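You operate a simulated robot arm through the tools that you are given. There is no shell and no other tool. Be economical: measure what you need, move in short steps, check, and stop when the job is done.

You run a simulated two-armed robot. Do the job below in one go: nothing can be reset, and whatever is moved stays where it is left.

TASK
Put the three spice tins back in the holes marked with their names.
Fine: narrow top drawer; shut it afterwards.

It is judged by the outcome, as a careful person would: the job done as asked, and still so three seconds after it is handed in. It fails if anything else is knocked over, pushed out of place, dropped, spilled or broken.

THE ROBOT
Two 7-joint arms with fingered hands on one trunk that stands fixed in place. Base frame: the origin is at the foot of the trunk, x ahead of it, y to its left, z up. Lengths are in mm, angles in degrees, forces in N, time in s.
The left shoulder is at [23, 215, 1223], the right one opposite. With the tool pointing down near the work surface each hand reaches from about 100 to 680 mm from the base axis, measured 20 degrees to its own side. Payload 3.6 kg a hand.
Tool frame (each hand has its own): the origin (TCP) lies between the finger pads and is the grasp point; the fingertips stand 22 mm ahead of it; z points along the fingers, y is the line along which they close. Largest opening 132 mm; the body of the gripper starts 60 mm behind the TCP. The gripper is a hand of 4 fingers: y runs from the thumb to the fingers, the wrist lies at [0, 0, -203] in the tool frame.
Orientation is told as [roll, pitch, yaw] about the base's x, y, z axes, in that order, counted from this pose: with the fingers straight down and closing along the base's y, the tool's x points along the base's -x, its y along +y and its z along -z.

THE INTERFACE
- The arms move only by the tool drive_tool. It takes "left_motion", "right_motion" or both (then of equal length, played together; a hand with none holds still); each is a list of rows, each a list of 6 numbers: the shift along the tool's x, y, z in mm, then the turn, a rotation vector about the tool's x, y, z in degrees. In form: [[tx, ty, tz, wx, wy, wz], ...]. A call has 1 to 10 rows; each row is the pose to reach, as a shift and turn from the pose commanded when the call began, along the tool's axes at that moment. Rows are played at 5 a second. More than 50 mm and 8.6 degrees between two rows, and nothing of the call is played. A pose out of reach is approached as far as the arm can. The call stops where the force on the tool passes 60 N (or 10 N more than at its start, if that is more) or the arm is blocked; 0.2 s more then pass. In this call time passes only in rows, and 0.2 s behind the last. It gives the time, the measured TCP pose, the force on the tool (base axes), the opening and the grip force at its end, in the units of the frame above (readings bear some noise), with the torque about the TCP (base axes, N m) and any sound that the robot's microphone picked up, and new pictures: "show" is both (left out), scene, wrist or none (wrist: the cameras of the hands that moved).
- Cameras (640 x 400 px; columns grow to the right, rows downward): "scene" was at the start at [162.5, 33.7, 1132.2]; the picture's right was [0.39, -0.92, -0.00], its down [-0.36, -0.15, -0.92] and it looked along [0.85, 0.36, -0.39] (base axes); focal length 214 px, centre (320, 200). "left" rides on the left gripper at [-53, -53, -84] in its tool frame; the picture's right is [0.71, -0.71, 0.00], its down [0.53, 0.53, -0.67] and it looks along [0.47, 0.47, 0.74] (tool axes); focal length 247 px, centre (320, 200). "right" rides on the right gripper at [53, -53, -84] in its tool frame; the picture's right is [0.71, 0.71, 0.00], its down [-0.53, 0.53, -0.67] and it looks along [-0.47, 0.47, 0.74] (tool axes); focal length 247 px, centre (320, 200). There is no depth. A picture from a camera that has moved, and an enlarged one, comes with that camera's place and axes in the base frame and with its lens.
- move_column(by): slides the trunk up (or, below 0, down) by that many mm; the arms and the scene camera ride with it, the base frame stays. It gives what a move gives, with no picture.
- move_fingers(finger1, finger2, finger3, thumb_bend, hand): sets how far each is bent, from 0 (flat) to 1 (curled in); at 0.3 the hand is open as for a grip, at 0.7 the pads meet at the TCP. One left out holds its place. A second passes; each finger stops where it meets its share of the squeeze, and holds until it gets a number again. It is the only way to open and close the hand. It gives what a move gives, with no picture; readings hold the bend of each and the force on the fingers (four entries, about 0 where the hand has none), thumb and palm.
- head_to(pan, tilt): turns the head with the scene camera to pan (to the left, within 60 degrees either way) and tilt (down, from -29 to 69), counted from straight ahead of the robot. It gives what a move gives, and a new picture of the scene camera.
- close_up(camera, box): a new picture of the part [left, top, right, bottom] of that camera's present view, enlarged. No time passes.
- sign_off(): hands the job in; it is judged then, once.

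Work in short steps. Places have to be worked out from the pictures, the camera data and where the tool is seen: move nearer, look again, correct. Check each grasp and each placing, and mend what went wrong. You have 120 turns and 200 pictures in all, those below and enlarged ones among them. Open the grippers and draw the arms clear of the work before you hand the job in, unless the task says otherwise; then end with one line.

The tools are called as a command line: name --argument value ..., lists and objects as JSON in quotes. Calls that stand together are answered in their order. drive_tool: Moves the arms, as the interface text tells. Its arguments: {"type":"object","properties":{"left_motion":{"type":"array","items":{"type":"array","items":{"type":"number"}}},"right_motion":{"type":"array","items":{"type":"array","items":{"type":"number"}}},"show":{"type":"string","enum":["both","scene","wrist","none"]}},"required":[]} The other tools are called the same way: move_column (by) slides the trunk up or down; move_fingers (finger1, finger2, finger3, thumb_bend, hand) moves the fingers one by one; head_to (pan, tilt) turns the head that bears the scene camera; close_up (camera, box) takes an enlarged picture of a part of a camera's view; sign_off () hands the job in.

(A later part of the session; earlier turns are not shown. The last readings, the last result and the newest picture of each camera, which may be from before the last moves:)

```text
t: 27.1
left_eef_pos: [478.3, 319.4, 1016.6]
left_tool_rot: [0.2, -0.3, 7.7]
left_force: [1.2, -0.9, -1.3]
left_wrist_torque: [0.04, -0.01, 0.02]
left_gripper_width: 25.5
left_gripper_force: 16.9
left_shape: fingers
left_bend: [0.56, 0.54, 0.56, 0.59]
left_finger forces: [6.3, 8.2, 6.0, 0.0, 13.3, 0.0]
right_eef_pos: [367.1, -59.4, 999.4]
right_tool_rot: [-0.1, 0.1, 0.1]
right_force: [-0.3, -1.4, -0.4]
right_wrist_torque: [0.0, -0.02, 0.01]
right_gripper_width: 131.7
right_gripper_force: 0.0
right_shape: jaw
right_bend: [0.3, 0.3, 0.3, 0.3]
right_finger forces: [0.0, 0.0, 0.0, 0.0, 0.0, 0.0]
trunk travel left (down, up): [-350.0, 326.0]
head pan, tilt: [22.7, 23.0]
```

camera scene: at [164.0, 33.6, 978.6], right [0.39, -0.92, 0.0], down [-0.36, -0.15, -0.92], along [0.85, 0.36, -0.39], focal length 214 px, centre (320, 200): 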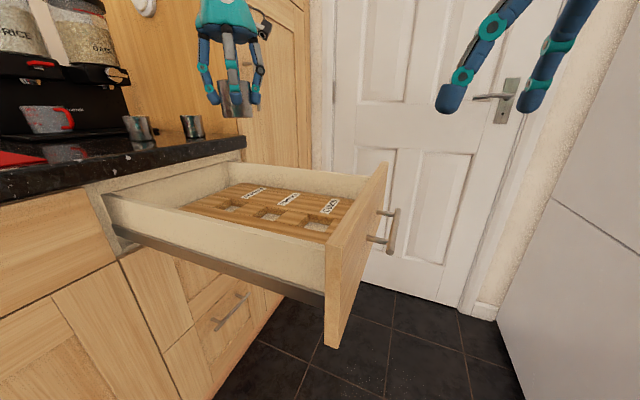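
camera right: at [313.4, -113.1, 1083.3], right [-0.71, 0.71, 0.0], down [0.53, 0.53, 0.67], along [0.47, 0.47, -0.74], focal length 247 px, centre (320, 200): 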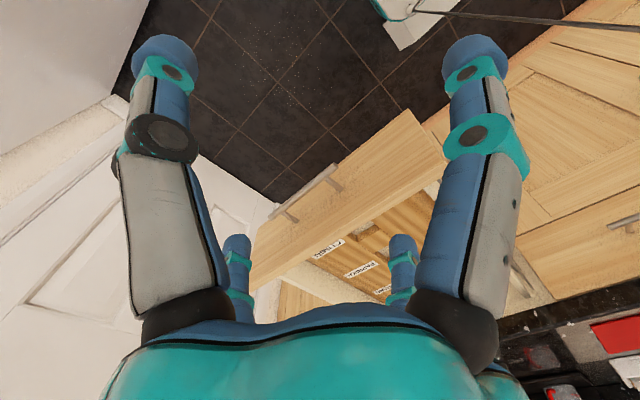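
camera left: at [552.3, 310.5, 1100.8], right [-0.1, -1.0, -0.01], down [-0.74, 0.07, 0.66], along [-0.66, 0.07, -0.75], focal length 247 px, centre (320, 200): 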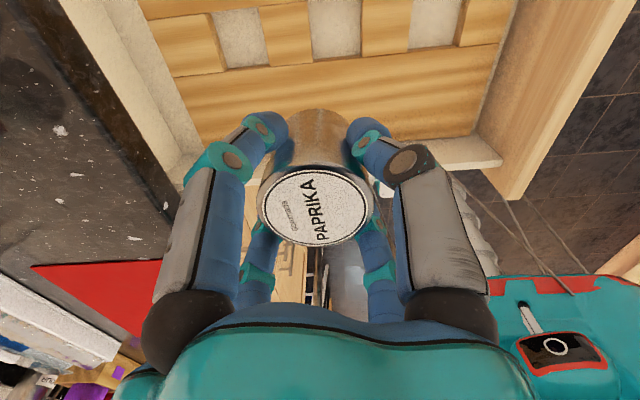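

Good. Move over the paprika hole centre and descend to z≈900.

drive_tool --left_motion '[[-15, -11, 0, 0, 0, 0], [-31, -22.3, 0, 0, 0, 0], [-31, -22.3, 40, 0, 0, 0], [-31, -22.3, 80, 0, 0, 0], [-31, -22.3, 116, 0, 0, 0]]' --show "both"

```text
t: 28.2
left_eef_pos: [467.0, 326.1, 919.3]
left_tool_rot: [0.0, -0.4, 7.7]
left_force: [0.1, 0.5, -1.4]
left_wrist_torque: [-0.02, 0.0, 0.0]
left_gripper_width: 25.4
left_gripper_force: 16.6
left_shape: fingers
left_bend: [0.56, 0.54, 0.56, 0.59]
left_finger forces: [6.3, 8.5, 6.0, 0.0, 13.2, 0.0]
left hand out of reach, approached as far as the arm can: row 1, 2, 3, 4, 5
right_eef_pos: [367.3, -58.9, 998.0]
right_tool_rot: [0.0, 0.1, 0.0]
right_force: [-0.4, 0.6, 0.0]
right_wrist_torque: [0.01, 0.02, 0.0]
right_gripper_width: 131.9
right_gripper_force: 0.0
right_shape: jaw
right_bend: [0.3, 0.3, 0.3, 0.3]
right_finger forces: [0.0, 0.1, 0.1, 0.1, 0.0, 0.1]
trunk travel left (down, up): [-350.0, 326.0]
head pan, tilt: [22.7, 23.0]
camera scene: at [164.4, 33.8, 978.5], right [0.39, -0.92, 0.0], down [-0.36, -0.15, -0.92], along [0.85, 0.36, -0.39], focal length 214 px, centre (320, 200)
camera left: at [526.1, 281.3, 1003.0], right [-0.61, -0.8, -0.01], down [-0.6, 0.45, 0.67], along [-0.53, 0.41, -0.75], focal length 247 px, centre (320, 200)
```

scene: 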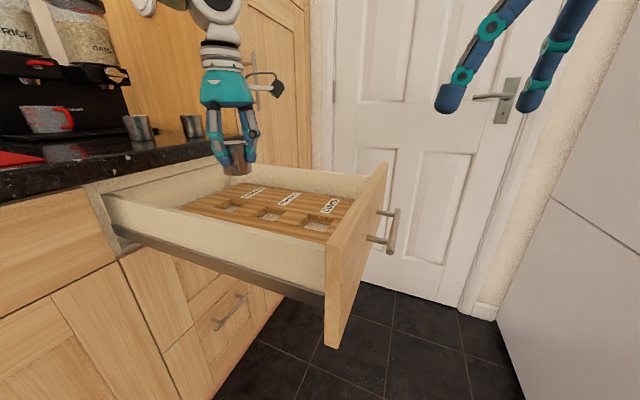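
left: 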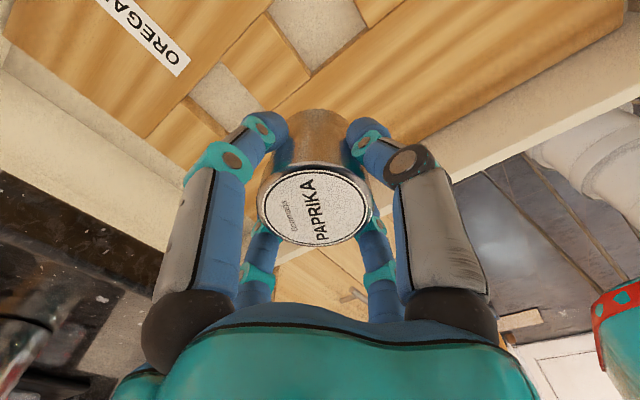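

Still limited straight ahead. I'll test whether leaning the hand slightly frees it, keeping the tin well above the drawer.

drive_tool --left_motion '[[0, 0, -20, 0, 0, 0], [0, 0, -20, 0, -7, 0], [0, 0, -20, 0, -14, 0], [-20, -10, -20, 0, -14, 0], [-44, -20, -20, 0, -14, 0]]' --show "scene"

```text
t: 29.4
left_eef_pos: [510.5, 316.7, 940.4]
left_tool_rot: [0.2, -14.3, 7.6]
left_force: [1.0, 0.3, -0.8]
left_wrist_torque: [0.0, 0.0, 0.0]
left_gripper_width: 25.5
left_gripper_force: 16.4
left_shape: fingers
left_bend: [0.56, 0.54, 0.56, 0.59]
left_finger forces: [6.2, 8.5, 6.0, 0.1, 13.0, 0.0]
left hand out of reach, approached as far as the arm can: row 5
right_eef_pos: [366.8, -59.1, 998.8]
right_tool_rot: [0.0, 0.1, 0.0]
right_force: [-0.1, 0.4, 0.1]
right_wrist_torque: [-0.01, -0.01, 0.02]
right_gripper_width: 131.9
right_gripper_force: 0.0
right_shape: jaw
right_bend: [0.3, 0.3, 0.3, 0.3]
right_finger forces: [0.0, 0.0, 0.1, 0.0, 0.0, 0.0]
trunk travel left (down, up): [-350.0, 326.0]
head pan, tilt: [22.7, 23.0]
camera scene: at [164.3, 33.6, 978.5], right [0.39, -0.92, 0.0], down [-0.36, -0.15, -0.92], along [0.85, 0.36, -0.39], focal length 214 px, centre (320, 200)
```

scene: 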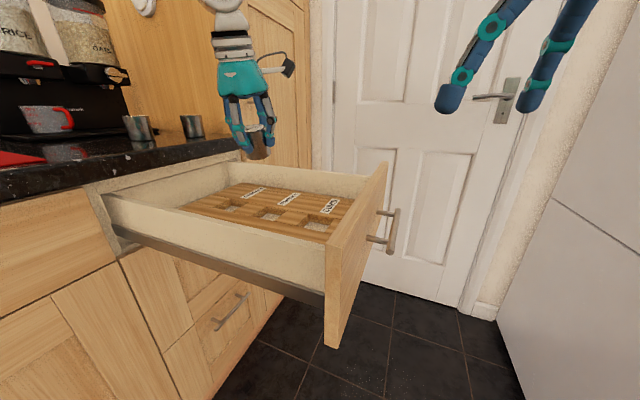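

The wrist position itself is limited here. I'll look at the arm's posture to see why.

head_to --pan 45 --tilt -20

```text
t: 30.6
left_eef_pos: [509.5, 316.5, 940.1]
left_tool_rot: [0.1, -14.3, 7.7]
left_force: [-0.8, -0.2, -0.2]
left_wrist_torque: [-0.03, 0.02, -0.01]
left_gripper_width: 25.5
left_gripper_force: 16.9
left_shape: fingers
left_bend: [0.56, 0.54, 0.56, 0.59]
left_finger forces: [6.2, 8.5, 6.0, 0.0, 13.0, 0.1]
right_eef_pos: [365.8, -59.0, 998.5]
right_tool_rot: [0.1, 0.1, 0.0]
right_force: [-0.1, -0.6, -0.2]
right_wrist_torque: [0.0, -0.01, -0.03]
right_gripper_width: 131.9
right_gripper_force: 0.1
right_shape: jaw
right_bend: [0.3, 0.3, 0.3, 0.3]
right_finger forces: [0.1, 0.1, 0.0, 0.1, 0.1, 0.1]
trunk travel left (down, up): [-350.0, 326.0]
head pan, tilt: [45.0, -20.0]
camera scene: at [132.8, 51.7, 1044.8], right [0.71, -0.71, 0.0], down [0.24, 0.24, -0.94], along [0.67, 0.66, 0.34], focal length 214 px, centre (320, 200)
```

scene: 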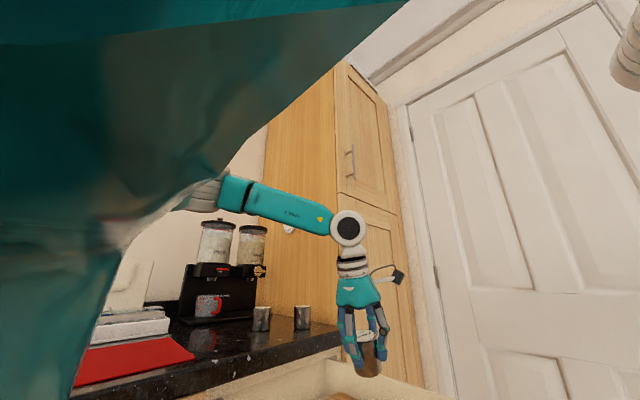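

The elbow is swung out to the side with the forearm pointing inward – a joint limit, not length. I'll un-lean, retract, and try another yaw (toward -40).

drive_tool --left_motion '[[25, 0, -10, 0, 7, 0], [50, 0, -20, 0, 14, 0], [80, 0, -30, 0, 14, 0]]' --show "none"

drive_tool --left_motion '[[0, 0, 0, 0, 0, 8], [0, 0, 0, 0, 0, 16], [0, 0, 0, 0, 0, 24], [0, 0, 0, 0, 0, 32], [0, 0, 0, 0, 0, 40], [0, 0, 0, 0, 0, 48], [-25, 0, 0, 0, 0, 48], [-50, 0, 0, 0, 0, 48], [-75, 0, 0, 0, 0, 48], [-100, 0, 0, 0, 0, 48]]' --show "scene"

```text
t: 31.4
left_eef_pos: [425.6, 304.9, 950.5]
left_tool_rot: [0.1, -0.4, 7.8]
left_force: [-0.9, 0.0, -0.7]
left_wrist_torque: [0.03, 0.0, 0.02]
left_gripper_width: 25.2
left_gripper_force: 16.7
left_shape: fingers
left_bend: [0.56, 0.54, 0.56, 0.59]
left_finger forces: [6.3, 8.7, 6.1, 0.0, 12.9, 0.0]
right_eef_pos: [365.1, -57.7, 999.4]
right_tool_rot: [0.0, 0.0, 0.0]
right_force: [-0.1, -0.2, 0.3]
right_wrist_torque: [-0.03, -0.01, 0.0]
right_gripper_width: 131.8
right_gripper_force: 0.2
right_shape: jaw
right_bend: [0.3, 0.3, 0.3, 0.3]
right_finger forces: [0.1, 0.1, 0.1, 0.1, 0.0, 0.0]
trunk travel left (down, up): [-350.0, 326.0]
head pan, tilt: [45.0, -20.0]
```

```text
t: 33.5
left_eef_pos: [482.7, 335.3, 957.8]
left_tool_rot: [0.4, 0.0, -40.3]
left_force: [-0.6, -0.1, -0.2]
left_wrist_torque: [-0.01, -0.02, -0.01]
left_gripper_width: 25.2
left_gripper_force: 17.2
left_shape: fingers
left_bend: [0.56, 0.54, 0.56, 0.59]
left_finger forces: [6.2, 8.6, 6.0, 0.1, 12.9, 0.0]
left hand out of reach, approached as far as the arm can: row 8, 9, 10
right_eef_pos: [366.7, -59.7, 998.5]
right_tool_rot: [0.0, 0.0, 0.0]
right_force: [0.0, -0.1, -0.2]
right_wrist_torque: [0.04, 0.03, 0.0]
right_gripper_width: 131.9
right_gripper_force: 0.1
right_shape: jaw
right_bend: [0.3, 0.3, 0.3, 0.3]
right_finger forces: [0.1, 0.0, 0.0, 0.0, 0.1, 0.1]
trunk travel left (down, up): [-350.0, 326.0]
head pan, tilt: [45.0, -20.0]
camera scene: at [132.6, 51.6, 1044.9], right [0.71, -0.71, 0.0], down [0.24, 0.24, -0.94], along [0.66, 0.66, 0.34], focal length 214 px, centre (320, 200)
```

scene: 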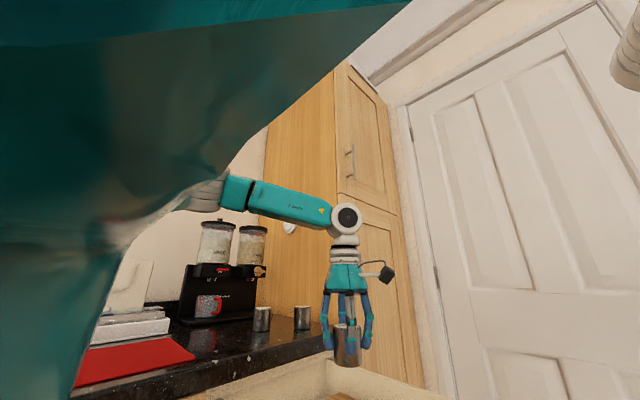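

Reach seems to improve with the wrist higher relative to the shoulder. Raise the arm 150 and lower the trunk 150, then try moving out again.

drive_tool --left_motion '[[0, 0, -40, 0, 0, 0], [0, 0, -80, 0, 0, 0], [0, 0, -120, 0, 0, 0], [0, 0, -150, 0, 0, 0]]' --show "none"

move_column --by -150

drive_tool --left_motion '[[-20, -15, 0, 0, 0, 0], [-40, -30, 0, 0, 0, 0], [-60, -45, 0, 0, 0, 0]]' --show "scene"

```text
t: 34.5
left_eef_pos: [477.4, 335.0, 1088.0]
left_tool_rot: [0.4, 0.0, -40.1]
left_force: [0.5, 0.7, -0.6]
left_wrist_torque: [0.01, 0.01, 0.0]
left_gripper_width: 25.0
left_gripper_force: 16.9
left_shape: fingers
left_bend: [0.56, 0.54, 0.56, 0.59]
left_finger forces: [6.2, 8.7, 6.1, 0.0, 12.7, 0.1]
left hand out of reach, approached as far as the arm can: row 4
right_eef_pos: [367.0, -59.3, 998.3]
right_tool_rot: [0.1, 0.1, 0.0]
right_force: [-0.1, 0.1, -1.9]
right_wrist_torque: [-0.02, -0.01, -0.01]
right_gripper_width: 131.8
right_gripper_force: 0.1
right_shape: jaw
right_bend: [0.3, 0.3, 0.3, 0.3]
right_finger forces: [0.0, 0.0, 0.0, 0.0, 0.0, 0.0]
trunk travel left (down, up): [-350.0, 326.0]
head pan, tilt: [45.0, -20.0]
```

```text
t: 36.3
left_eef_pos: [477.6, 337.4, 937.0]
left_tool_rot: [0.3, -0.1, -40.2]
left_force: [-0.7, 0.9, -0.7]
left_wrist_torque: [0.02, 0.01, 0.01]
left_gripper_width: 24.8
left_gripper_force: 17.2
left_shape: fingers
left_bend: [0.56, 0.54, 0.56, 0.59]
left_finger forces: [6.3, 8.7, 6.0, 0.0, 12.8, 0.0]
right_eef_pos: [366.9, -59.9, 849.1]
right_tool_rot: [-0.1, 0.0, 0.0]
right_force: [-0.4, 0.1, -0.6]
right_wrist_torque: [0.02, 0.0, 0.0]
right_gripper_width: 132.0
right_gripper_force: 0.0
right_shape: jaw
right_bend: [0.3, 0.3, 0.3, 0.3]
right_finger forces: [0.1, 0.1, 0.0, 0.0, 0.0, 0.0]
trunk travel left (down, up): [-200.0, 476.0]
head pan, tilt: [45.0, -20.0]
```

```text
t: 37.1
left_eef_pos: [486.6, 292.2, 941.4]
left_tool_rot: [0.3, 0.0, -40.2]
left_force: [0.0, -0.6, -0.4]
left_wrist_torque: [-0.01, -0.01, 0.01]
left_gripper_width: 25.2
left_gripper_force: 16.5
left_shape: fingers
left_bend: [0.56, 0.54, 0.56, 0.59]
left_finger forces: [6.4, 8.6, 5.9, 0.0, 12.5, 0.0]
left hand out of reach, approached as far as the arm can: row 2, 3
right_eef_pos: [366.8, -59.6, 850.1]
right_tool_rot: [0.1, -0.1, 0.0]
right_force: [-1.3, 0.4, 0.0]
right_wrist_torque: [0.01, 0.04, -0.01]
right_gripper_width: 131.8
right_gripper_force: 0.0
right_shape: jaw
right_bend: [0.3, 0.3, 0.3, 0.3]
right_finger forces: [0.1, 0.0, 0.1, 0.0, 0.0, 0.1]
trunk travel left (down, up): [-200.0, 476.0]
head pan, tilt: [45.0, -20.0]
camera scene: at [135.6, 51.8, 888.4], right [0.71, -0.71, 0.0], down [0.24, 0.24, -0.94], along [0.66, 0.66, 0.34], focal length 214 px, centre (320, 200)
```

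scene: 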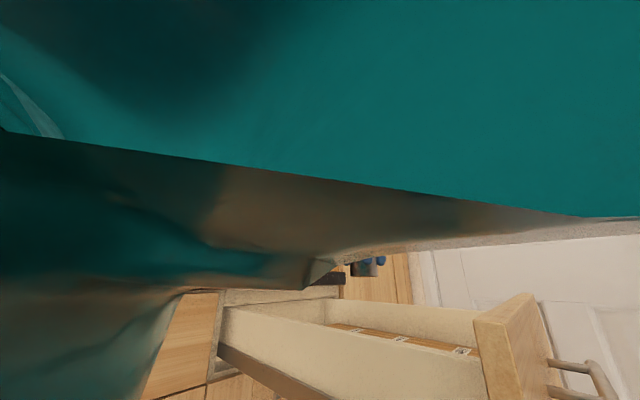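

The elbow-out posture blocks inward reach. I'll retract toward the trunk, raise the trunk high, and bring the arm down so the elbow hangs lower, then extend forward.

drive_tool --left_motion '[[34, -22, 0, 0, 0, 0], [68, -44, 0, 0, 0, 0], [101, -66, 0, 0, 0, 0], [135, -88, 0, 0, 0, 0]]' --show "none"

move_column --by 450

drive_tool --left_motion '[[0, 0, 44, 0, 0, 0], [0, 0, 88, 0, 0, 0], [0, 0, 132, 0, 0, 0], [0, 0, 176, 0, 0, 0], [0, 0, 220, 0, 0, 0], [0, 0, 264, 0, 0, 0], [0, 0, 308, 0, 0, 0], [0, 0, 352, 0, 0, 0], [0, 0, 396, 0, 0, 0]]' --show "scene"

```text
t: 38.1
left_eef_pos: [326.8, 310.4, 941.3]
left_tool_rot: [0.3, 0.0, -40.3]
left_force: [-0.2, -0.1, -1.3]
left_wrist_torque: [-0.02, -0.03, 0.02]
left_gripper_width: 25.0
left_gripper_force: 17.0
left_shape: fingers
left_bend: [0.56, 0.54, 0.56, 0.59]
left_finger forces: [6.4, 8.8, 5.9, 0.1, 12.6, 0.0]
right_eef_pos: [367.6, -59.7, 850.8]
right_tool_rot: [0.0, 0.0, 0.0]
right_force: [0.2, 0.4, -0.1]
right_wrist_torque: [0.0, 0.0, 0.03]
right_gripper_width: 132.2
right_gripper_force: 0.1
right_shape: jaw
right_bend: [0.3, 0.3, 0.3, 0.3]
right_finger forces: [0.0, 0.0, 0.1, 0.0, 0.1, 0.0]
trunk travel left (down, up): [-200.0, 476.0]
head pan, tilt: [45.0, -20.0]
```

```text
refused: 450 is not a number from -400 to 400
```

```text
t: 38.8
left_eef_pos: [327.5, 306.2, 860.8]
left_tool_rot: [1.3, -1.1, -40.6]
left_force: [-19.4, 1.3, 35.6]
left_wrist_torque: [0.39, -0.29, 0.18]
left_gripper_width: 23.0
left_gripper_force: 31.7
left_shape: fingers
left_bend: [0.56, 0.52, 0.53, 0.6]
left_finger forces: [11.6, 25.1, 12.5, 0.0, 14.3, 0.1]
right_eef_pos: [364.2, -60.4, 851.4]
right_tool_rot: [0.0, 0.0, 0.0]
right_force: [-0.3, 0.0, -0.6]
right_wrist_torque: [0.03, 0.02, 0.0]
right_gripper_width: 131.6
right_gripper_force: 0.0
right_shape: jaw
right_bend: [0.3, 0.3, 0.3, 0.3]
right_finger forces: [0.0, 0.0, 0.1, 0.1, 0.0, 0.0]
trunk travel left (down, up): [-200.0, 476.0]
head pan, tilt: [45.0, -20.0]
stopped in row 3 (left hand): the force on the tool passed its limit at 102 N (the readings are from after the stop); the commanded pose is now the measured one
camera scene: at [133.1, 50.9, 889.4], right [0.71, -0.71, 0.0], down [0.24, 0.24, -0.94], along [0.66, 0.66, 0.34], focal length 214 px, centre (320, 200)
```

scene: 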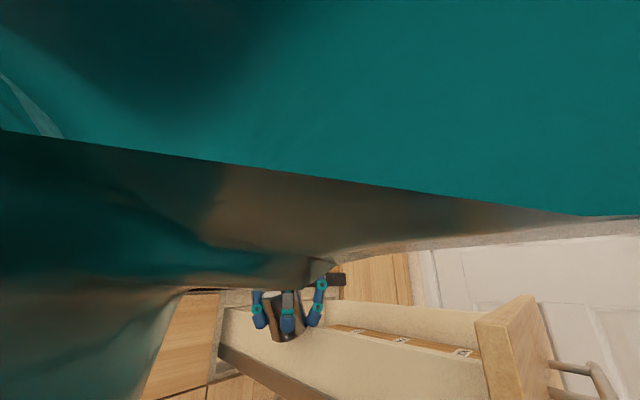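

My chained call pressed the tin onto the drawer's side rim. I lift straight up and check.

drive_tool --left_motion '[[0, 0, -15, 0, 0, 0], [0, 0, -40, 0, 0, 0], [0, 0, -70, 0, 0, 0]]' --show "wrist"

```text
t: 39.6
left_eef_pos: [329.5, 308.8, 927.4]
left_tool_rot: [1.0, -0.7, -40.4]
left_force: [-0.4, -1.3, -0.1]
left_wrist_torque: [-0.01, 0.04, -0.02]
left_gripper_width: 22.6
left_gripper_force: 17.8
left_shape: fingers
left_bend: [0.56, 0.52, 0.54, 0.6]
left_finger forces: [6.2, 8.6, 8.1, 0.0, 12.3, 0.0]
right_eef_pos: [367.5, -59.5, 850.2]
right_tool_rot: [0.1, 0.1, 0.0]
right_force: [0.2, -0.2, -0.4]
right_wrist_torque: [0.01, -0.02, 0.01]
right_gripper_width: 131.9
right_gripper_force: 0.0
right_shape: jaw
right_bend: [0.3, 0.3, 0.3, 0.3]
right_finger forces: [0.1, 0.0, 0.1, 0.1, 0.1, 0.0]
trunk travel left (down, up): [-200.0, 476.0]
head pan, tilt: [45.0, -20.0]
camera left: at [332.3, 233.2, 1010.8], right [-1.0, -0.08, -0.02], down [-0.07, 0.74, 0.67], along [-0.04, 0.67, -0.74], focal length 247 px, centre (320, 200)
```

left: 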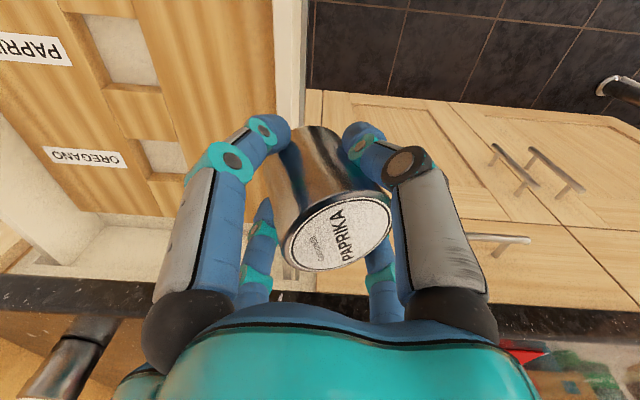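

The tin has tilted in the grip but is held; I'll re-seat it on the counter later. Now raise the trunk.

move_column --by 400

```text
t: 43.4
left_eef_pos: [328.0, 308.2, 1326.0]
left_tool_rot: [1.3, -0.8, -40.4]
left_force: [1.4, -0.7, -0.5]
left_wrist_torque: [-0.01, 0.02, -0.02]
left_gripper_width: 22.8
left_gripper_force: 17.8
left_shape: fingers
left_bend: [0.56, 0.52, 0.54, 0.6]
left_finger forces: [6.1, 8.6, 8.1, 0.1, 12.2, 0.1]
right_eef_pos: [366.8, -61.6, 1247.7]
right_tool_rot: [0.0, 0.2, 0.0]
right_force: [0.2, 0.3, 0.1]
right_wrist_torque: [0.01, 0.02, 0.01]
right_gripper_width: 131.9
right_gripper_force: 0.1
right_shape: jaw
right_bend: [0.3, 0.3, 0.3, 0.3]
right_finger forces: [0.1, 0.1, 0.0, 0.0, 0.0, 0.1]
trunk travel left (down, up): [-600.0, 76.0]
head pan, tilt: [45.0, -20.0]
```

Now lower the hand 350 (to ~976, well above the drawer) to let the elbow drop.

drive_tool --left_motion '[[0, 0, 43, 0, 0, 0], [0, 0, 87, 0, 0, 0], [0, 0, 130, 0, 0, 0], [0, 0, 174, 0, 0, 0], [0, 0, 218, 0, 0, 0], [0, 0, 262, 0, 0, 0], [0, 0, 306, 0, 0, 0], [0, 0, 350, 0, 0, 0]]' --show "none"

head_to --pan 45 --tilt 15

```text
t: 45.2
left_eef_pos: [314.4, 341.1, 1027.7]
left_tool_rot: [1.1, -0.9, -40.4]
left_force: [0.8, 0.0, -1.2]
left_wrist_torque: [0.0, 0.02, -0.01]
left_gripper_width: 22.0
left_gripper_force: 17.0
left_shape: fingers
left_bend: [0.56, 0.52, 0.55, 0.61]
left_finger forces: [5.8, 9.3, 7.6, 0.0, 11.1, 0.1]
left hand out of reach, approached as far as the arm can: row 7, 8
right_eef_pos: [367.5, -59.8, 1249.6]
right_tool_rot: [0.0, 0.1, 0.0]
right_force: [0.2, -0.2, 0.3]
right_wrist_torque: [0.0, 0.04, 0.0]
right_gripper_width: 131.7
right_gripper_force: 0.1
right_shape: jaw
right_bend: [0.3, 0.3, 0.3, 0.3]
right_finger forces: [0.0, 0.0, 0.0, 0.0, 0.0, 0.0]
trunk travel left (down, up): [-600.0, 76.0]
head pan, tilt: [45.0, -20.0]
```

```text
t: 46.2
left_eef_pos: [314.7, 340.2, 1028.4]
left_tool_rot: [0.9, -0.9, -40.3]
left_force: [1.2, -0.1, -1.2]
left_wrist_torque: [-0.01, -0.02, 0.0]
left_gripper_width: 22.3
left_gripper_force: 16.7
left_shape: fingers
left_bend: [0.56, 0.52, 0.55, 0.61]
left_finger forces: [5.7, 9.4, 7.6, 0.1, 11.1, 0.0]
right_eef_pos: [368.1, -59.9, 1250.4]
right_tool_rot: [0.0, 0.1, 0.0]
right_force: [-0.1, -1.1, 0.6]
right_wrist_torque: [0.02, 0.03, -0.01]
right_gripper_width: 131.7
right_gripper_force: 0.1
right_shape: jaw
right_bend: [0.3, 0.3, 0.3, 0.3]
right_finger forces: [0.0, 0.0, 0.0, 0.1, 0.0, 0.1]
trunk travel left (down, up): [-600.0, 76.0]
head pan, tilt: [45.0, 15.0]
camera scene: at [143.1, 64.0, 1245.8], right [0.71, -0.71, 0.0], down [-0.18, -0.18, -0.97], along [0.68, 0.68, -0.26], focal length 214 px, centre (320, 200)
```

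scene: 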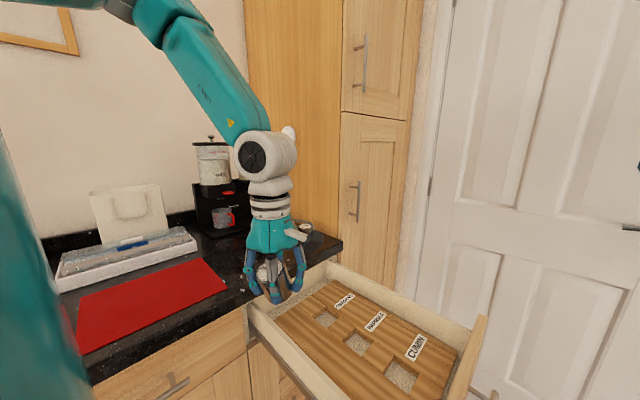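

This branch always keeps the elbow up and out; a low trunk with the hand leaned outward ~12° should serve both picking and placing. I raise the arm and bring the right hand aside, then lower the trunk.

drive_tool --left_motion '[[0, 0, -40, 0, 0, 0], [0, 0, -80, 0, 0, 0], [0, 0, -120, 0, 0, 0], [0, 0, -160, 0, 0, 0], [0, 0, -200, 0, 0, 0], [0, 0, -240, 0, 0, 0], [0, 0, -280, 0, 0, 0]]' --right_motion '[[6, -18, -10, 0, 0, 0], [12, -36, -20, 0, 0, 0], [18, -54, -30, 0, 0, 0], [24, -72, -40, 0, 0, 0], [30, -90, -50, 0, 0, 0], [36, -108, -60, 0, 0, 0], [40, -120, -70, 0, 0, 0]]' --show "none"

```text
t: 47.8
left_eef_pos: [305.4, 337.6, 1309.9]
left_tool_rot: [1.0, -0.7, -40.4]
left_force: [0.0, -0.4, -0.6]
left_wrist_torque: [-0.02, -0.02, -0.02]
left_gripper_width: 21.5
left_gripper_force: 16.8
left_shape: fingers
left_bend: [0.56, 0.52, 0.55, 0.61]
left_finger forces: [5.8, 9.7, 7.4, 0.0, 10.7, 0.0]
right_eef_pos: [327.1, -180.9, 1319.4]
right_tool_rot: [0.0, 0.1, -0.1]
right_force: [0.0, 0.0, 0.2]
right_wrist_torque: [0.02, -0.01, -0.02]
right_gripper_width: 131.9
right_gripper_force: 0.1
right_shape: jaw
right_bend: [0.3, 0.3, 0.3, 0.3]
right_finger forces: [0.0, 0.0, 0.0, 0.1, 0.0, 0.0]
trunk travel left (down, up): [-600.0, 76.0]
head pan, tilt: [45.0, 15.0]
```

Lower the trunk 300 (hand to ~1010).

move_column --by -300

```text
t: 50.8
left_eef_pos: [308.9, 337.4, 1009.2]
left_tool_rot: [1.1, -0.8, -40.3]
left_force: [-0.6, -0.8, -1.3]
left_wrist_torque: [0.01, -0.01, 0.0]
left_gripper_width: 21.6
left_gripper_force: 16.8
left_shape: fingers
left_bend: [0.56, 0.52, 0.55, 0.61]
left_finger forces: [5.6, 9.7, 7.3, 0.1, 10.5, 0.0]
right_eef_pos: [327.0, -179.6, 1019.7]
right_tool_rot: [0.1, 0.0, 0.0]
right_force: [-0.1, -0.4, 0.0]
right_wrist_torque: [0.0, 0.0, 0.0]
right_gripper_width: 131.9
right_gripper_force: 0.1
right_shape: jaw
right_bend: [0.3, 0.3, 0.3, 0.3]
right_finger forces: [0.0, 0.0, 0.1, 0.0, 0.0, 0.0]
trunk travel left (down, up): [-300.0, 376.0]
head pan, tilt: [45.0, 15.0]
```

Carry it over the free counter spot near [390,585].

drive_tool --left_motion '[[16, 40, -20, 0, 0, 0], [33, 80, -20, 0, 0, 0], [49, 121, -20, 0, 0, 0], [66, 161, -20, 0, 0, 0], [82, 201, -20, 0, 0, 0], [98.7, 241.6, -20, 0, 0, 0]]' --show "both"

```text
t: 52.2
left_eef_pos: [391.5, 584.1, 1032.2]
left_tool_rot: [1.0, -0.7, -40.4]
left_force: [-0.5, 1.4, -1.3]
left_wrist_torque: [-0.04, -0.01, -0.02]
left_gripper_width: 21.6
left_gripper_force: 16.7
left_shape: fingers
left_bend: [0.56, 0.52, 0.55, 0.61]
left_finger forces: [5.7, 9.8, 7.2, 0.0, 10.5, 0.0]
right_eef_pos: [327.2, -180.3, 1018.9]
right_tool_rot: [0.0, 0.1, 0.0]
right_force: [0.4, -1.1, -0.4]
right_wrist_torque: [0.0, 0.02, 0.0]
right_gripper_width: 132.1
right_gripper_force: 0.0
right_shape: jaw
right_bend: [0.3, 0.3, 0.3, 0.3]
right_finger forces: [0.0, 0.0, 0.0, 0.0, 0.1, 0.1]
trunk travel left (down, up): [-300.0, 376.0]
head pan, tilt: [45.0, 15.0]
camera scene: at [146.1, 64.1, 939.3], right [0.71, -0.71, 0.0], down [-0.18, -0.18, -0.97], along [0.68, 0.68, -0.26], focal length 214 px, centre (320, 200)
camera left: at [394.5, 507.8, 1115.2], right [-1.0, -0.08, -0.02], down [-0.07, 0.74, 0.67], along [-0.04, 0.67, -0.74], focal length 247 px, centre (320, 200)
```

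scene: 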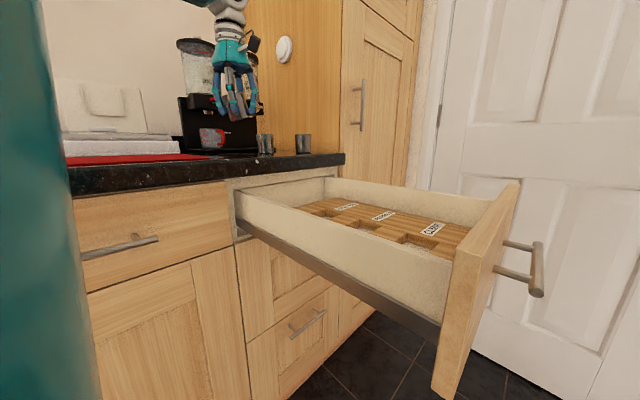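
left: 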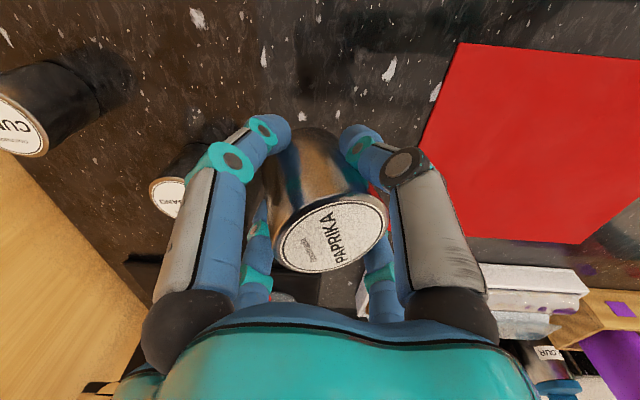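

I check how the tin leans in the grip.

close_up --camera "scene" --box '[190, 30, 310, 160]'

```text
3.08 times, centred on (250, 95) of scene
camera zoom: at [146.1, 64.1, 939.3], right [0.71, -0.71, 0.0], down [-0.18, -0.18, -0.97], along [0.68, 0.68, -0.26], focal length 660 px, centre (535, 523)
```

zoom: 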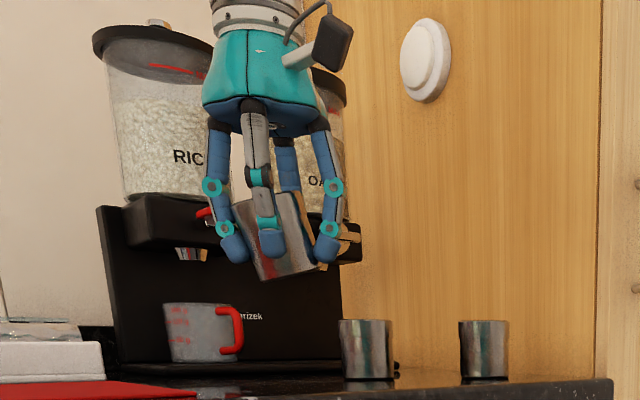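

Tin leans ~12° with its base about 15–20 mm below the fingertips. I lower in stages toward the counter.

drive_tool --left_motion '[[0, 0, 20, 0, 0, 0], [0, 0, 40, 0, 0, 0], [0, 0, 60, 0, 0, 0], [0, 0, 66, 0, 0, 0]]' --show "scene"

close_up --camera "scene" --box '[190, 80, 310, 160]'

```text
t: 53.2
left_eef_pos: [391.4, 586.8, 965.8]
left_tool_rot: [1.1, -0.8, -40.5]
left_force: [-0.6, 0.0, -0.4]
left_wrist_torque: [-0.03, -0.02, 0.04]
left_gripper_width: 21.2
left_gripper_force: 15.8
left_shape: fingers
left_bend: [0.56, 0.52, 0.55, 0.61]
left_finger forces: [5.8, 9.8, 7.2, 0.0, 10.4, 0.1]
right_eef_pos: [327.4, -181.8, 1019.9]
right_tool_rot: [0.0, 0.1, 0.0]
right_force: [0.1, -0.6, 0.6]
right_wrist_torque: [-0.01, 0.01, 0.01]
right_gripper_width: 131.9
right_gripper_force: 0.1
right_shape: jaw
right_bend: [0.3, 0.3, 0.3, 0.3]
right_finger forces: [0.1, 0.0, 0.0, 0.1, 0.1, 0.1]
trunk travel left (down, up): [-300.0, 376.0]
head pan, tilt: [45.0, 15.0]
camera scene: at [145.7, 64.1, 939.5], right [0.71, -0.71, 0.0], down [-0.18, -0.18, -0.97], along [0.68, 0.68, -0.26], focal length 214 px, centre (320, 200)
```

scene: 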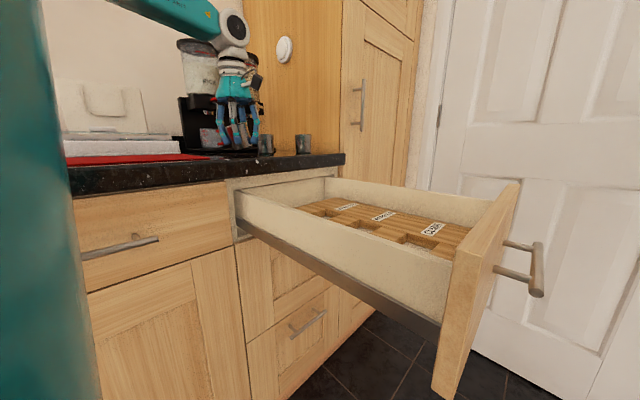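

```text
5.00 times, centred on (250, 120) of scene
camera zoom: at [145.7, 64.1, 939.5], right [0.71, -0.71, 0.0], down [-0.18, -0.18, -0.97], along [0.68, 0.68, -0.26], focal length 1072 px, centre (670, 600)
```

zoom: 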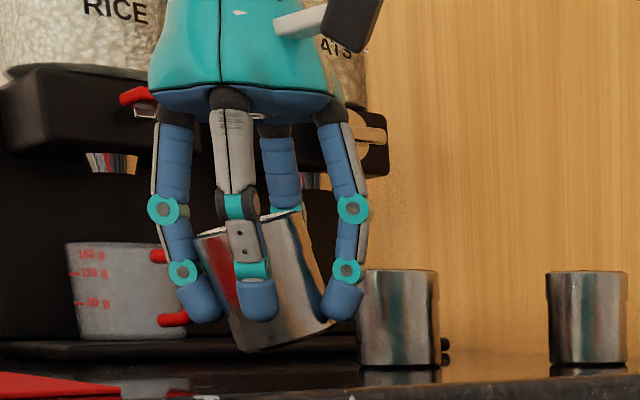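

The lowest rim is ~10 mm over the counter. Lower in small steps.

drive_tool --left_motion '[[0, 0, 4, 0, 0, 0], [0, 0, 7, 0, 0, 0], [0, 0, 9, 0, 0, 0], [0, 0, 10, 0, 0, 0]]' --show "none"

close_up --camera "scene" --box '[190, 80, 310, 160]'

```text
t: 54.2
left_eef_pos: [393.1, 586.7, 954.7]
left_tool_rot: [0.9, -0.8, -40.4]
left_force: [0.1, 0.4, 0.0]
left_wrist_torque: [0.01, 0.02, 0.0]
left_gripper_width: 21.3
left_gripper_force: 16.5
left_shape: fingers
left_bend: [0.56, 0.52, 0.55, 0.61]
left_finger forces: [5.8, 9.9, 7.0, 0.0, 10.5, 0.1]
right_eef_pos: [327.3, -179.4, 1020.0]
right_tool_rot: [0.0, 0.0, 0.0]
right_force: [0.5, -0.5, -0.5]
right_wrist_torque: [-0.02, -0.01, 0.0]
right_gripper_width: 131.8
right_gripper_force: 0.1
right_shape: jaw
right_bend: [0.3, 0.3, 0.3, 0.3]
right_finger forces: [0.0, 0.1, 0.0, 0.0, 0.1, 0.0]
trunk travel left (down, up): [-300.0, 376.0]
head pan, tilt: [45.0, 15.0]
```

```text
5.00 times, centred on (250, 120) of scene
camera zoom: at [145.7, 64.1, 939.4], right [0.71, -0.71, 0.0], down [-0.18, -0.18, -0.97], along [0.68, 0.68, -0.26], focal length 1072 px, centre (670, 600)
```

zoom: 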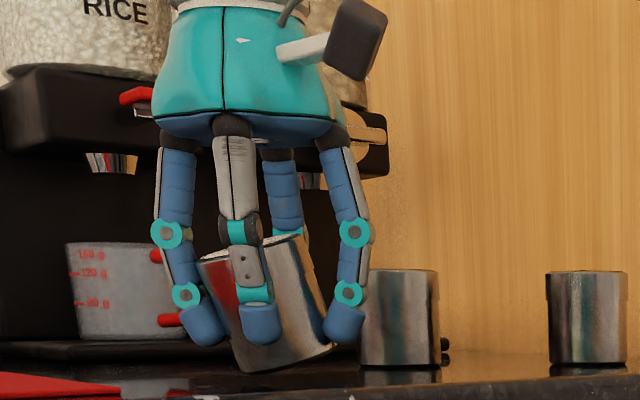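

Almost touching; 2 mm more in half steps.

drive_tool --left_motion '[[0, 0, 1, 0, 0, 0], [0, 0, 2, 0, 0, 0], [0, 0, 3, 0, 0, 0]]' --show "none"

close_up --camera "scene" --box '[190, 80, 310, 160]'

```text
t: 55.0
left_eef_pos: [392.5, 586.4, 953.8]
left_tool_rot: [1.1, -0.7, -40.4]
left_force: [0.4, 0.3, 2.6]
left_wrist_torque: [0.06, 0.07, -0.02]
left_gripper_width: 21.4
left_gripper_force: 16.2
left_shape: fingers
left_bend: [0.56, 0.52, 0.55, 0.61]
left_finger forces: [5.6, 10.0, 6.5, 0.0, 10.3, 0.0]
right_eef_pos: [328.6, -178.6, 1019.8]
right_tool_rot: [0.0, 0.1, 0.0]
right_force: [-0.3, -0.5, -0.1]
right_wrist_torque: [-0.01, -0.04, 0.01]
right_gripper_width: 132.0
right_gripper_force: 0.2
right_shape: jaw
right_bend: [0.3, 0.3, 0.3, 0.3]
right_finger forces: [0.0, 0.0, 0.1, 0.0, 0.1, 0.0]
trunk travel left (down, up): [-300.0, 376.0]
head pan, tilt: [45.0, 15.0]
```

```text
5.00 times, centred on (250, 120) of scene
camera zoom: at [145.5, 63.9, 939.6], right [0.71, -0.71, 0.0], down [-0.18, -0.18, -0.97], along [0.68, 0.68, -0.26], focal length 1072 px, centre (670, 600)
```

zoom: 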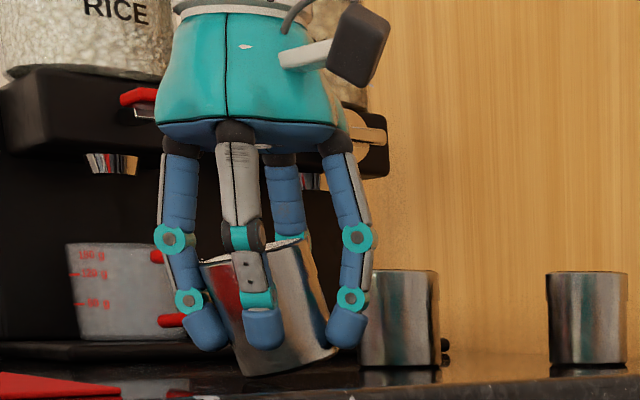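

Contact is made (2.6 N). Loosen the digits a little to let the tin settle flat.

move_fingers --hand "left" --finger1 0.5 --finger2 0.49 --finger3 0.5 --thumb_bend 0.52

close_up --camera "scene" --box '[190, 80, 310, 160]'

close_up --camera "left" --box '[0, 0, 640, 400]'

```text
t: 56.0
left_eef_pos: [392.4, 585.6, 952.5]
left_tool_rot: [1.0, -0.8, -40.5]
left_force: [0.1, 0.8, 0.0]
left_wrist_torque: [0.06, 0.0, 0.0]
left_gripper_width: 37.9
left_gripper_force: 0.0
left_shape: fingers
left_bend: [0.5, 0.49, 0.5, 0.52]
left_finger forces: [0.0, 0.0, 0.0, 0.0, 0.0, 0.0]
right_eef_pos: [328.0, -179.5, 1017.8]
right_tool_rot: [0.1, 0.1, 0.0]
right_force: [0.5, 0.6, -0.2]
right_wrist_torque: [0.01, 0.0, 0.01]
right_gripper_width: 131.8
right_gripper_force: 0.2
right_shape: jaw
right_bend: [0.3, 0.3, 0.3, 0.3]
right_finger forces: [0.0, 0.0, 0.0, 0.0, 0.1, 0.1]
trunk travel left (down, up): [-300.0, 376.0]
head pan, tilt: [45.0, 15.0]
```

```text
5.00 times, centred on (250, 120) of scene
camera zoom: at [145.7, 64.0, 939.5], right [0.71, -0.71, 0.0], down [-0.18, -0.18, -0.97], along [0.68, 0.68, -0.26], focal length 1072 px, centre (670, 600)
```

zoom: 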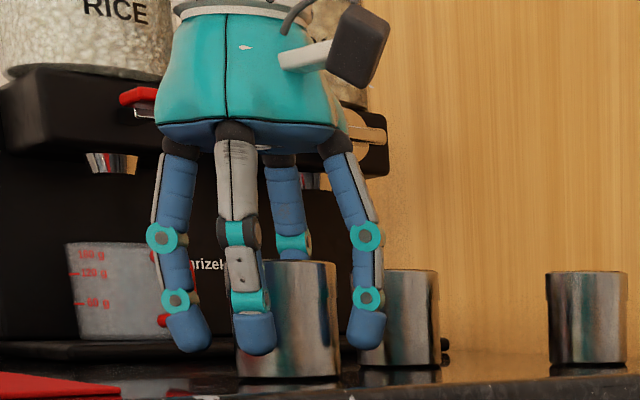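

```text
1.00 times, centred on (320, 200) of left (not enlarged: the box is as wide or as high as the picture)
camera zoom: at [396.3, 510.1, 1036.2], right [-1.0, -0.08, -0.02], down [-0.07, 0.74, 0.67], along [-0.04, 0.67, -0.74], focal length 247 px, centre (320, 200)
```

zoom: 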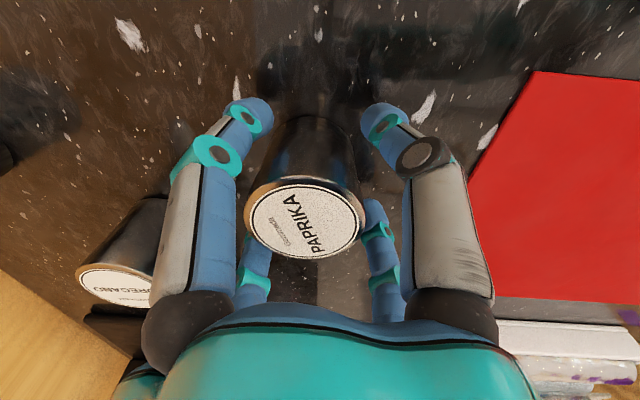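

The tin stands upright again. Open fully, rise, and then look at posture: the early yaw turn probably swung the elbow up, so I'll try undoing that branch.

move_fingers --hand "left" --finger1 0.3 --finger2 0.3 --finger3 0.3 --thumb_bend 0.3

drive_tool --left_motion '[[0, 0, -40, 0, 0, 0], [0, 0, -80, 0, 0, 0], [0, 0, -120, 0, 0, 0], [0, 0, -160, 0, 0, 0], [0, 0, -200, 0, 0, 0]]' --show "none"

head_to --pan -45 --tilt -15

```text
t: 57.0
left_eef_pos: [392.8, 585.7, 952.0]
left_tool_rot: [0.9, -0.7, -40.3]
left_force: [0.4, 0.0, -0.6]
left_wrist_torque: [0.0, 0.0, 0.0]
left_gripper_width: 87.3
left_gripper_force: 0.1
left_shape: fingers
left_bend: [0.3, 0.3, 0.3, 0.3]
left_finger forces: [0.0, 0.0, 0.1, 0.0, 0.0, 0.0]
right_eef_pos: [326.9, -180.1, 1020.7]
right_tool_rot: [0.0, 0.1, 0.0]
right_force: [0.5, 0.6, -1.0]
right_wrist_torque: [-0.02, 0.03, 0.0]
right_gripper_width: 132.0
right_gripper_force: 0.1
right_shape: jaw
right_bend: [0.3, 0.3, 0.3, 0.3]
right_finger forces: [0.0, 0.0, 0.0, 0.0, 0.0, 0.0]
trunk travel left (down, up): [-300.0, 376.0]
head pan, tilt: [45.0, 15.0]
```

```text
t: 58.2
left_eef_pos: [388.5, 583.8, 1154.6]
left_tool_rot: [1.1, -0.7, -40.5]
left_force: [-0.4, 0.0, 0.1]
left_wrist_torque: [0.04, -0.03, 0.02]
left_gripper_width: 87.7
left_gripper_force: 0.1
left_shape: fingers
left_bend: [0.3, 0.3, 0.3, 0.3]
left_finger forces: [0.1, 0.0, 0.0, 0.0, 0.1, 0.1]
right_eef_pos: [326.8, -180.0, 1019.2]
right_tool_rot: [0.0, 0.1, -0.1]
right_force: [0.5, 0.9, 0.9]
right_wrist_torque: [0.0, -0.01, 0.01]
right_gripper_width: 132.0
right_gripper_force: 0.1
right_shape: jaw
right_bend: [0.3, 0.3, 0.3, 0.3]
right_finger forces: [0.0, 0.1, 0.0, 0.0, 0.0, 0.0]
trunk travel left (down, up): [-300.0, 376.0]
head pan, tilt: [45.0, 15.0]
```

```text
t: 59.9
left_eef_pos: [388.5, 584.5, 1154.1]
left_tool_rot: [1.0, -0.8, -40.4]
left_force: [0.1, -0.2, 0.6]
left_wrist_torque: [-0.06, 0.0, -0.02]
left_gripper_width: 87.4
left_gripper_force: 0.0
left_shape: fingers
left_bend: [0.3, 0.3, 0.3, 0.3]
left_finger forces: [0.0, 0.1, 0.0, 0.0, 0.0, 0.1]
right_eef_pos: [328.5, -180.4, 1020.2]
right_tool_rot: [0.1, 0.0, 0.0]
right_force: [-0.7, -0.4, -0.6]
right_wrist_torque: [-0.02, 0.02, 0.0]
right_gripper_width: 131.7
right_gripper_force: 0.1
right_shape: jaw
right_bend: [0.3, 0.3, 0.3, 0.3]
right_finger forces: [0.1, 0.1, 0.0, 0.0, 0.0, 0.1]
trunk travel left (down, up): [-300.0, 376.0]
head pan, tilt: [-45.0, -15.0]
camera scene: at [136.6, -58.9, 986.0], right [-0.71, -0.71, 0.0], down [0.18, -0.18, -0.97], along [0.68, -0.68, 0.26], focal length 214 px, centre (320, 200)
```

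scene: 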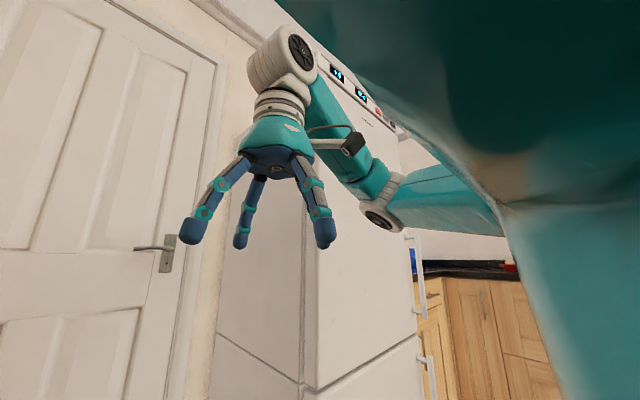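

The right arm, never yawed, has its elbow low – the natural branch. I'll take the left hand back near its start pose and unwind yaw positively.

drive_tool --left_motion '[[-8, -40, 0, 0, 0, 0], [-16, -80, 0, 0, 0, 0], [-24, -120, 0, 0, 0, 0], [-32, -160, 0, 0, 0, 0], [-40, -200, 0, 0, 0, 0], [-48.8, -239.4, 0, 0, 0, 0]]' --show "none"

drive_tool --left_motion '[[0, 0, 0, 0, 0, -8.5], [0, 0, 0, 0, 0, -17], [0, 0, 0, 0, 0, -25.5], [0, 0, 0, 0, 0, -34], [0, 0, 0, 0, 0, -42.5], [0, 0, 0, 0, 0, -51], [0, 0, 0, 0, 0, -59.5], [0, 0, 0, 0, 0, -68], [0, 0, 0, 0, 0, -76.5], [0, 0, 0, 0, 0, -85]]' --show "none"

head_to --pan 45 --tilt -15

```text
t: 61.2
left_eef_pos: [268.5, 370.2, 1147.1]
left_tool_rot: [1.1, -0.9, -40.4]
left_force: [0.1, 0.3, 0.2]
left_wrist_torque: [0.0, 0.01, 0.0]
left_gripper_width: 87.4
left_gripper_force: 0.0
left_shape: fingers
left_bend: [0.3, 0.3, 0.3, 0.3]
left_finger forces: [0.1, 0.1, 0.0, 0.0, 0.1, 0.0]
right_eef_pos: [328.0, -180.5, 1019.0]
right_tool_rot: [0.1, 0.1, 0.0]
right_force: [-0.1, -0.2, 0.4]
right_wrist_torque: [-0.04, 0.01, 0.0]
right_gripper_width: 132.0
right_gripper_force: 0.0
right_shape: jaw
right_bend: [0.3, 0.3, 0.3, 0.3]
right_finger forces: [0.0, 0.0, 0.1, 0.1, 0.0, 0.0]
trunk travel left (down, up): [-300.0, 376.0]
head pan, tilt: [-45.0, -15.0]
```

```text
t: 63.5
left_eef_pos: [269.6, 371.3, 1149.2]
left_tool_rot: [-0.7, -1.1, 44.6]
left_force: [0.3, 1.0, 0.9]
left_wrist_torque: [0.01, 0.0, 0.03]
left_gripper_width: 87.5
left_gripper_force: 0.0
left_shape: fingers
left_bend: [0.3, 0.3, 0.3, 0.3]
left_finger forces: [0.0, 0.0, 0.0, 0.1, 0.1, 0.1]
right_eef_pos: [327.2, -179.0, 1020.1]
right_tool_rot: [0.0, 0.1, -0.1]
right_force: [0.1, -0.1, -0.1]
right_wrist_torque: [-0.01, 0.01, 0.02]
right_gripper_width: 131.7
right_gripper_force: 0.0
right_shape: jaw
right_bend: [0.3, 0.3, 0.3, 0.3]
right_finger forces: [0.0, 0.1, 0.0, 0.0, 0.0, 0.0]
trunk travel left (down, up): [-300.0, 376.0]
head pan, tilt: [-45.0, -15.0]
```

```text
t: 65.1
left_eef_pos: [269.4, 370.6, 1149.3]
left_tool_rot: [-0.6, -1.1, 44.4]
left_force: [0.0, -0.6, -0.7]
left_wrist_torque: [0.02, 0.0, -0.01]
left_gripper_width: 87.3
left_gripper_force: 0.1
left_shape: fingers
left_bend: [0.3, 0.3, 0.3, 0.3]
left_finger forces: [0.1, 0.0, 0.0, 0.0, 0.1, 0.0]
right_eef_pos: [326.8, -180.1, 1019.8]
right_tool_rot: [0.0, 0.1, 0.0]
right_force: [-0.3, 0.7, 0.3]
right_wrist_torque: [-0.02, -0.01, 0.03]
right_gripper_width: 132.1
right_gripper_force: 0.0
right_shape: jaw
right_bend: [0.3, 0.3, 0.3, 0.3]
right_finger forces: [0.0, 0.1, 0.0, 0.0, 0.1, 0.0]
trunk travel left (down, up): [-300.0, 376.0]
head pan, tilt: [45.0, -15.0]
camera scene: at [136.5, 54.8, 986.1], right [0.71, -0.71, 0.0], down [0.18, 0.18, -0.97], along [0.68, 0.68, 0.26], focal length 214 px, centre (320, 200)
```

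scene: 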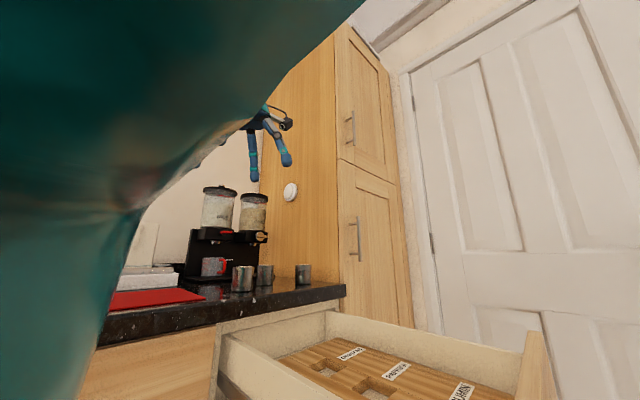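

Turn another 40° in yaw and then probe forward toward the holes at height.

drive_tool --left_motion '[[0, 0, 0, 0, 0, -8], [0, 0, 0, 0, 0, -16], [0, 0, 0, 0, 0, -24], [0, 0, 0, 0, 0, -32], [0, 0, 0, 0, 0, -40]]' --show "none"

drive_tool --left_motion '[[-10, -35, 20, 0, 0, 0], [-20, -70, 40, 0, 0, 0], [-30, -105, 60, 0, 0, 0], [-40, -140, 80, 0, 0, 0], [-50, -175, 100, 0, 0, 0], [-60, -210, 120, 0, 0, 0]]' --show "scene"

```text
t: 66.3
left_eef_pos: [269.0, 371.1, 1148.5]
left_tool_rot: [-1.2, -0.4, 84.8]
left_force: [0.0, 0.0, -0.1]
left_wrist_torque: [0.03, 0.02, 0.0]
left_gripper_width: 87.4
left_gripper_force: 0.1
left_shape: fingers
left_bend: [0.3, 0.3, 0.3, 0.3]
left_finger forces: [0.0, 0.1, 0.1, 0.1, 0.0, 0.0]
right_eef_pos: [328.0, -180.0, 1019.6]
right_tool_rot: [0.0, 0.1, -0.1]
right_force: [-0.2, -0.1, 0.3]
right_wrist_torque: [0.01, 0.0, 0.01]
right_gripper_width: 131.8
right_gripper_force: 0.1
right_shape: jaw
right_bend: [0.3, 0.3, 0.3, 0.3]
right_finger forces: [0.0, 0.0, 0.0, 0.1, 0.0, 0.1]
trunk travel left (down, up): [-300.0, 376.0]
head pan, tilt: [45.0, -15.0]
```

```text
t: 67.7
left_eef_pos: [489.9, 410.0, 1035.0]
left_tool_rot: [-1.3, -0.5, 84.6]
left_force: [0.7, 0.5, -0.9]
left_wrist_torque: [0.01, -0.04, 0.01]
left_gripper_width: 87.3
left_gripper_force: 0.0
left_shape: fingers
left_bend: [0.3, 0.3, 0.3, 0.3]
left_finger forces: [0.0, 0.0, 0.0, 0.0, 0.1, 0.0]
right_eef_pos: [327.5, -179.2, 1019.0]
right_tool_rot: [-0.1, 0.2, 0.0]
right_force: [-0.1, 0.3, 0.1]
right_wrist_torque: [-0.01, -0.02, -0.03]
right_gripper_width: 131.8
right_gripper_force: 0.1
right_shape: jaw
right_bend: [0.3, 0.3, 0.3, 0.3]
right_finger forces: [0.1, 0.0, 0.0, 0.1, 0.1, 0.0]
trunk travel left (down, up): [-300.0, 376.0]
head pan, tilt: [45.0, -15.0]
camera scene: at [137.5, 55.2, 985.8], right [0.71, -0.71, 0.0], down [0.18, 0.18, -0.97], along [0.68, 0.68, 0.26], focal length 214 px, centre (320, 200)
```

scene: 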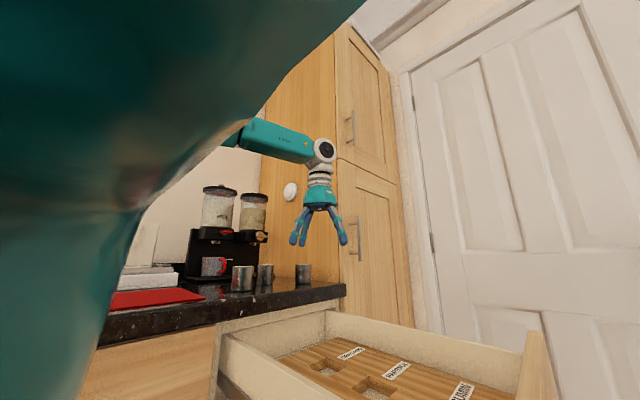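

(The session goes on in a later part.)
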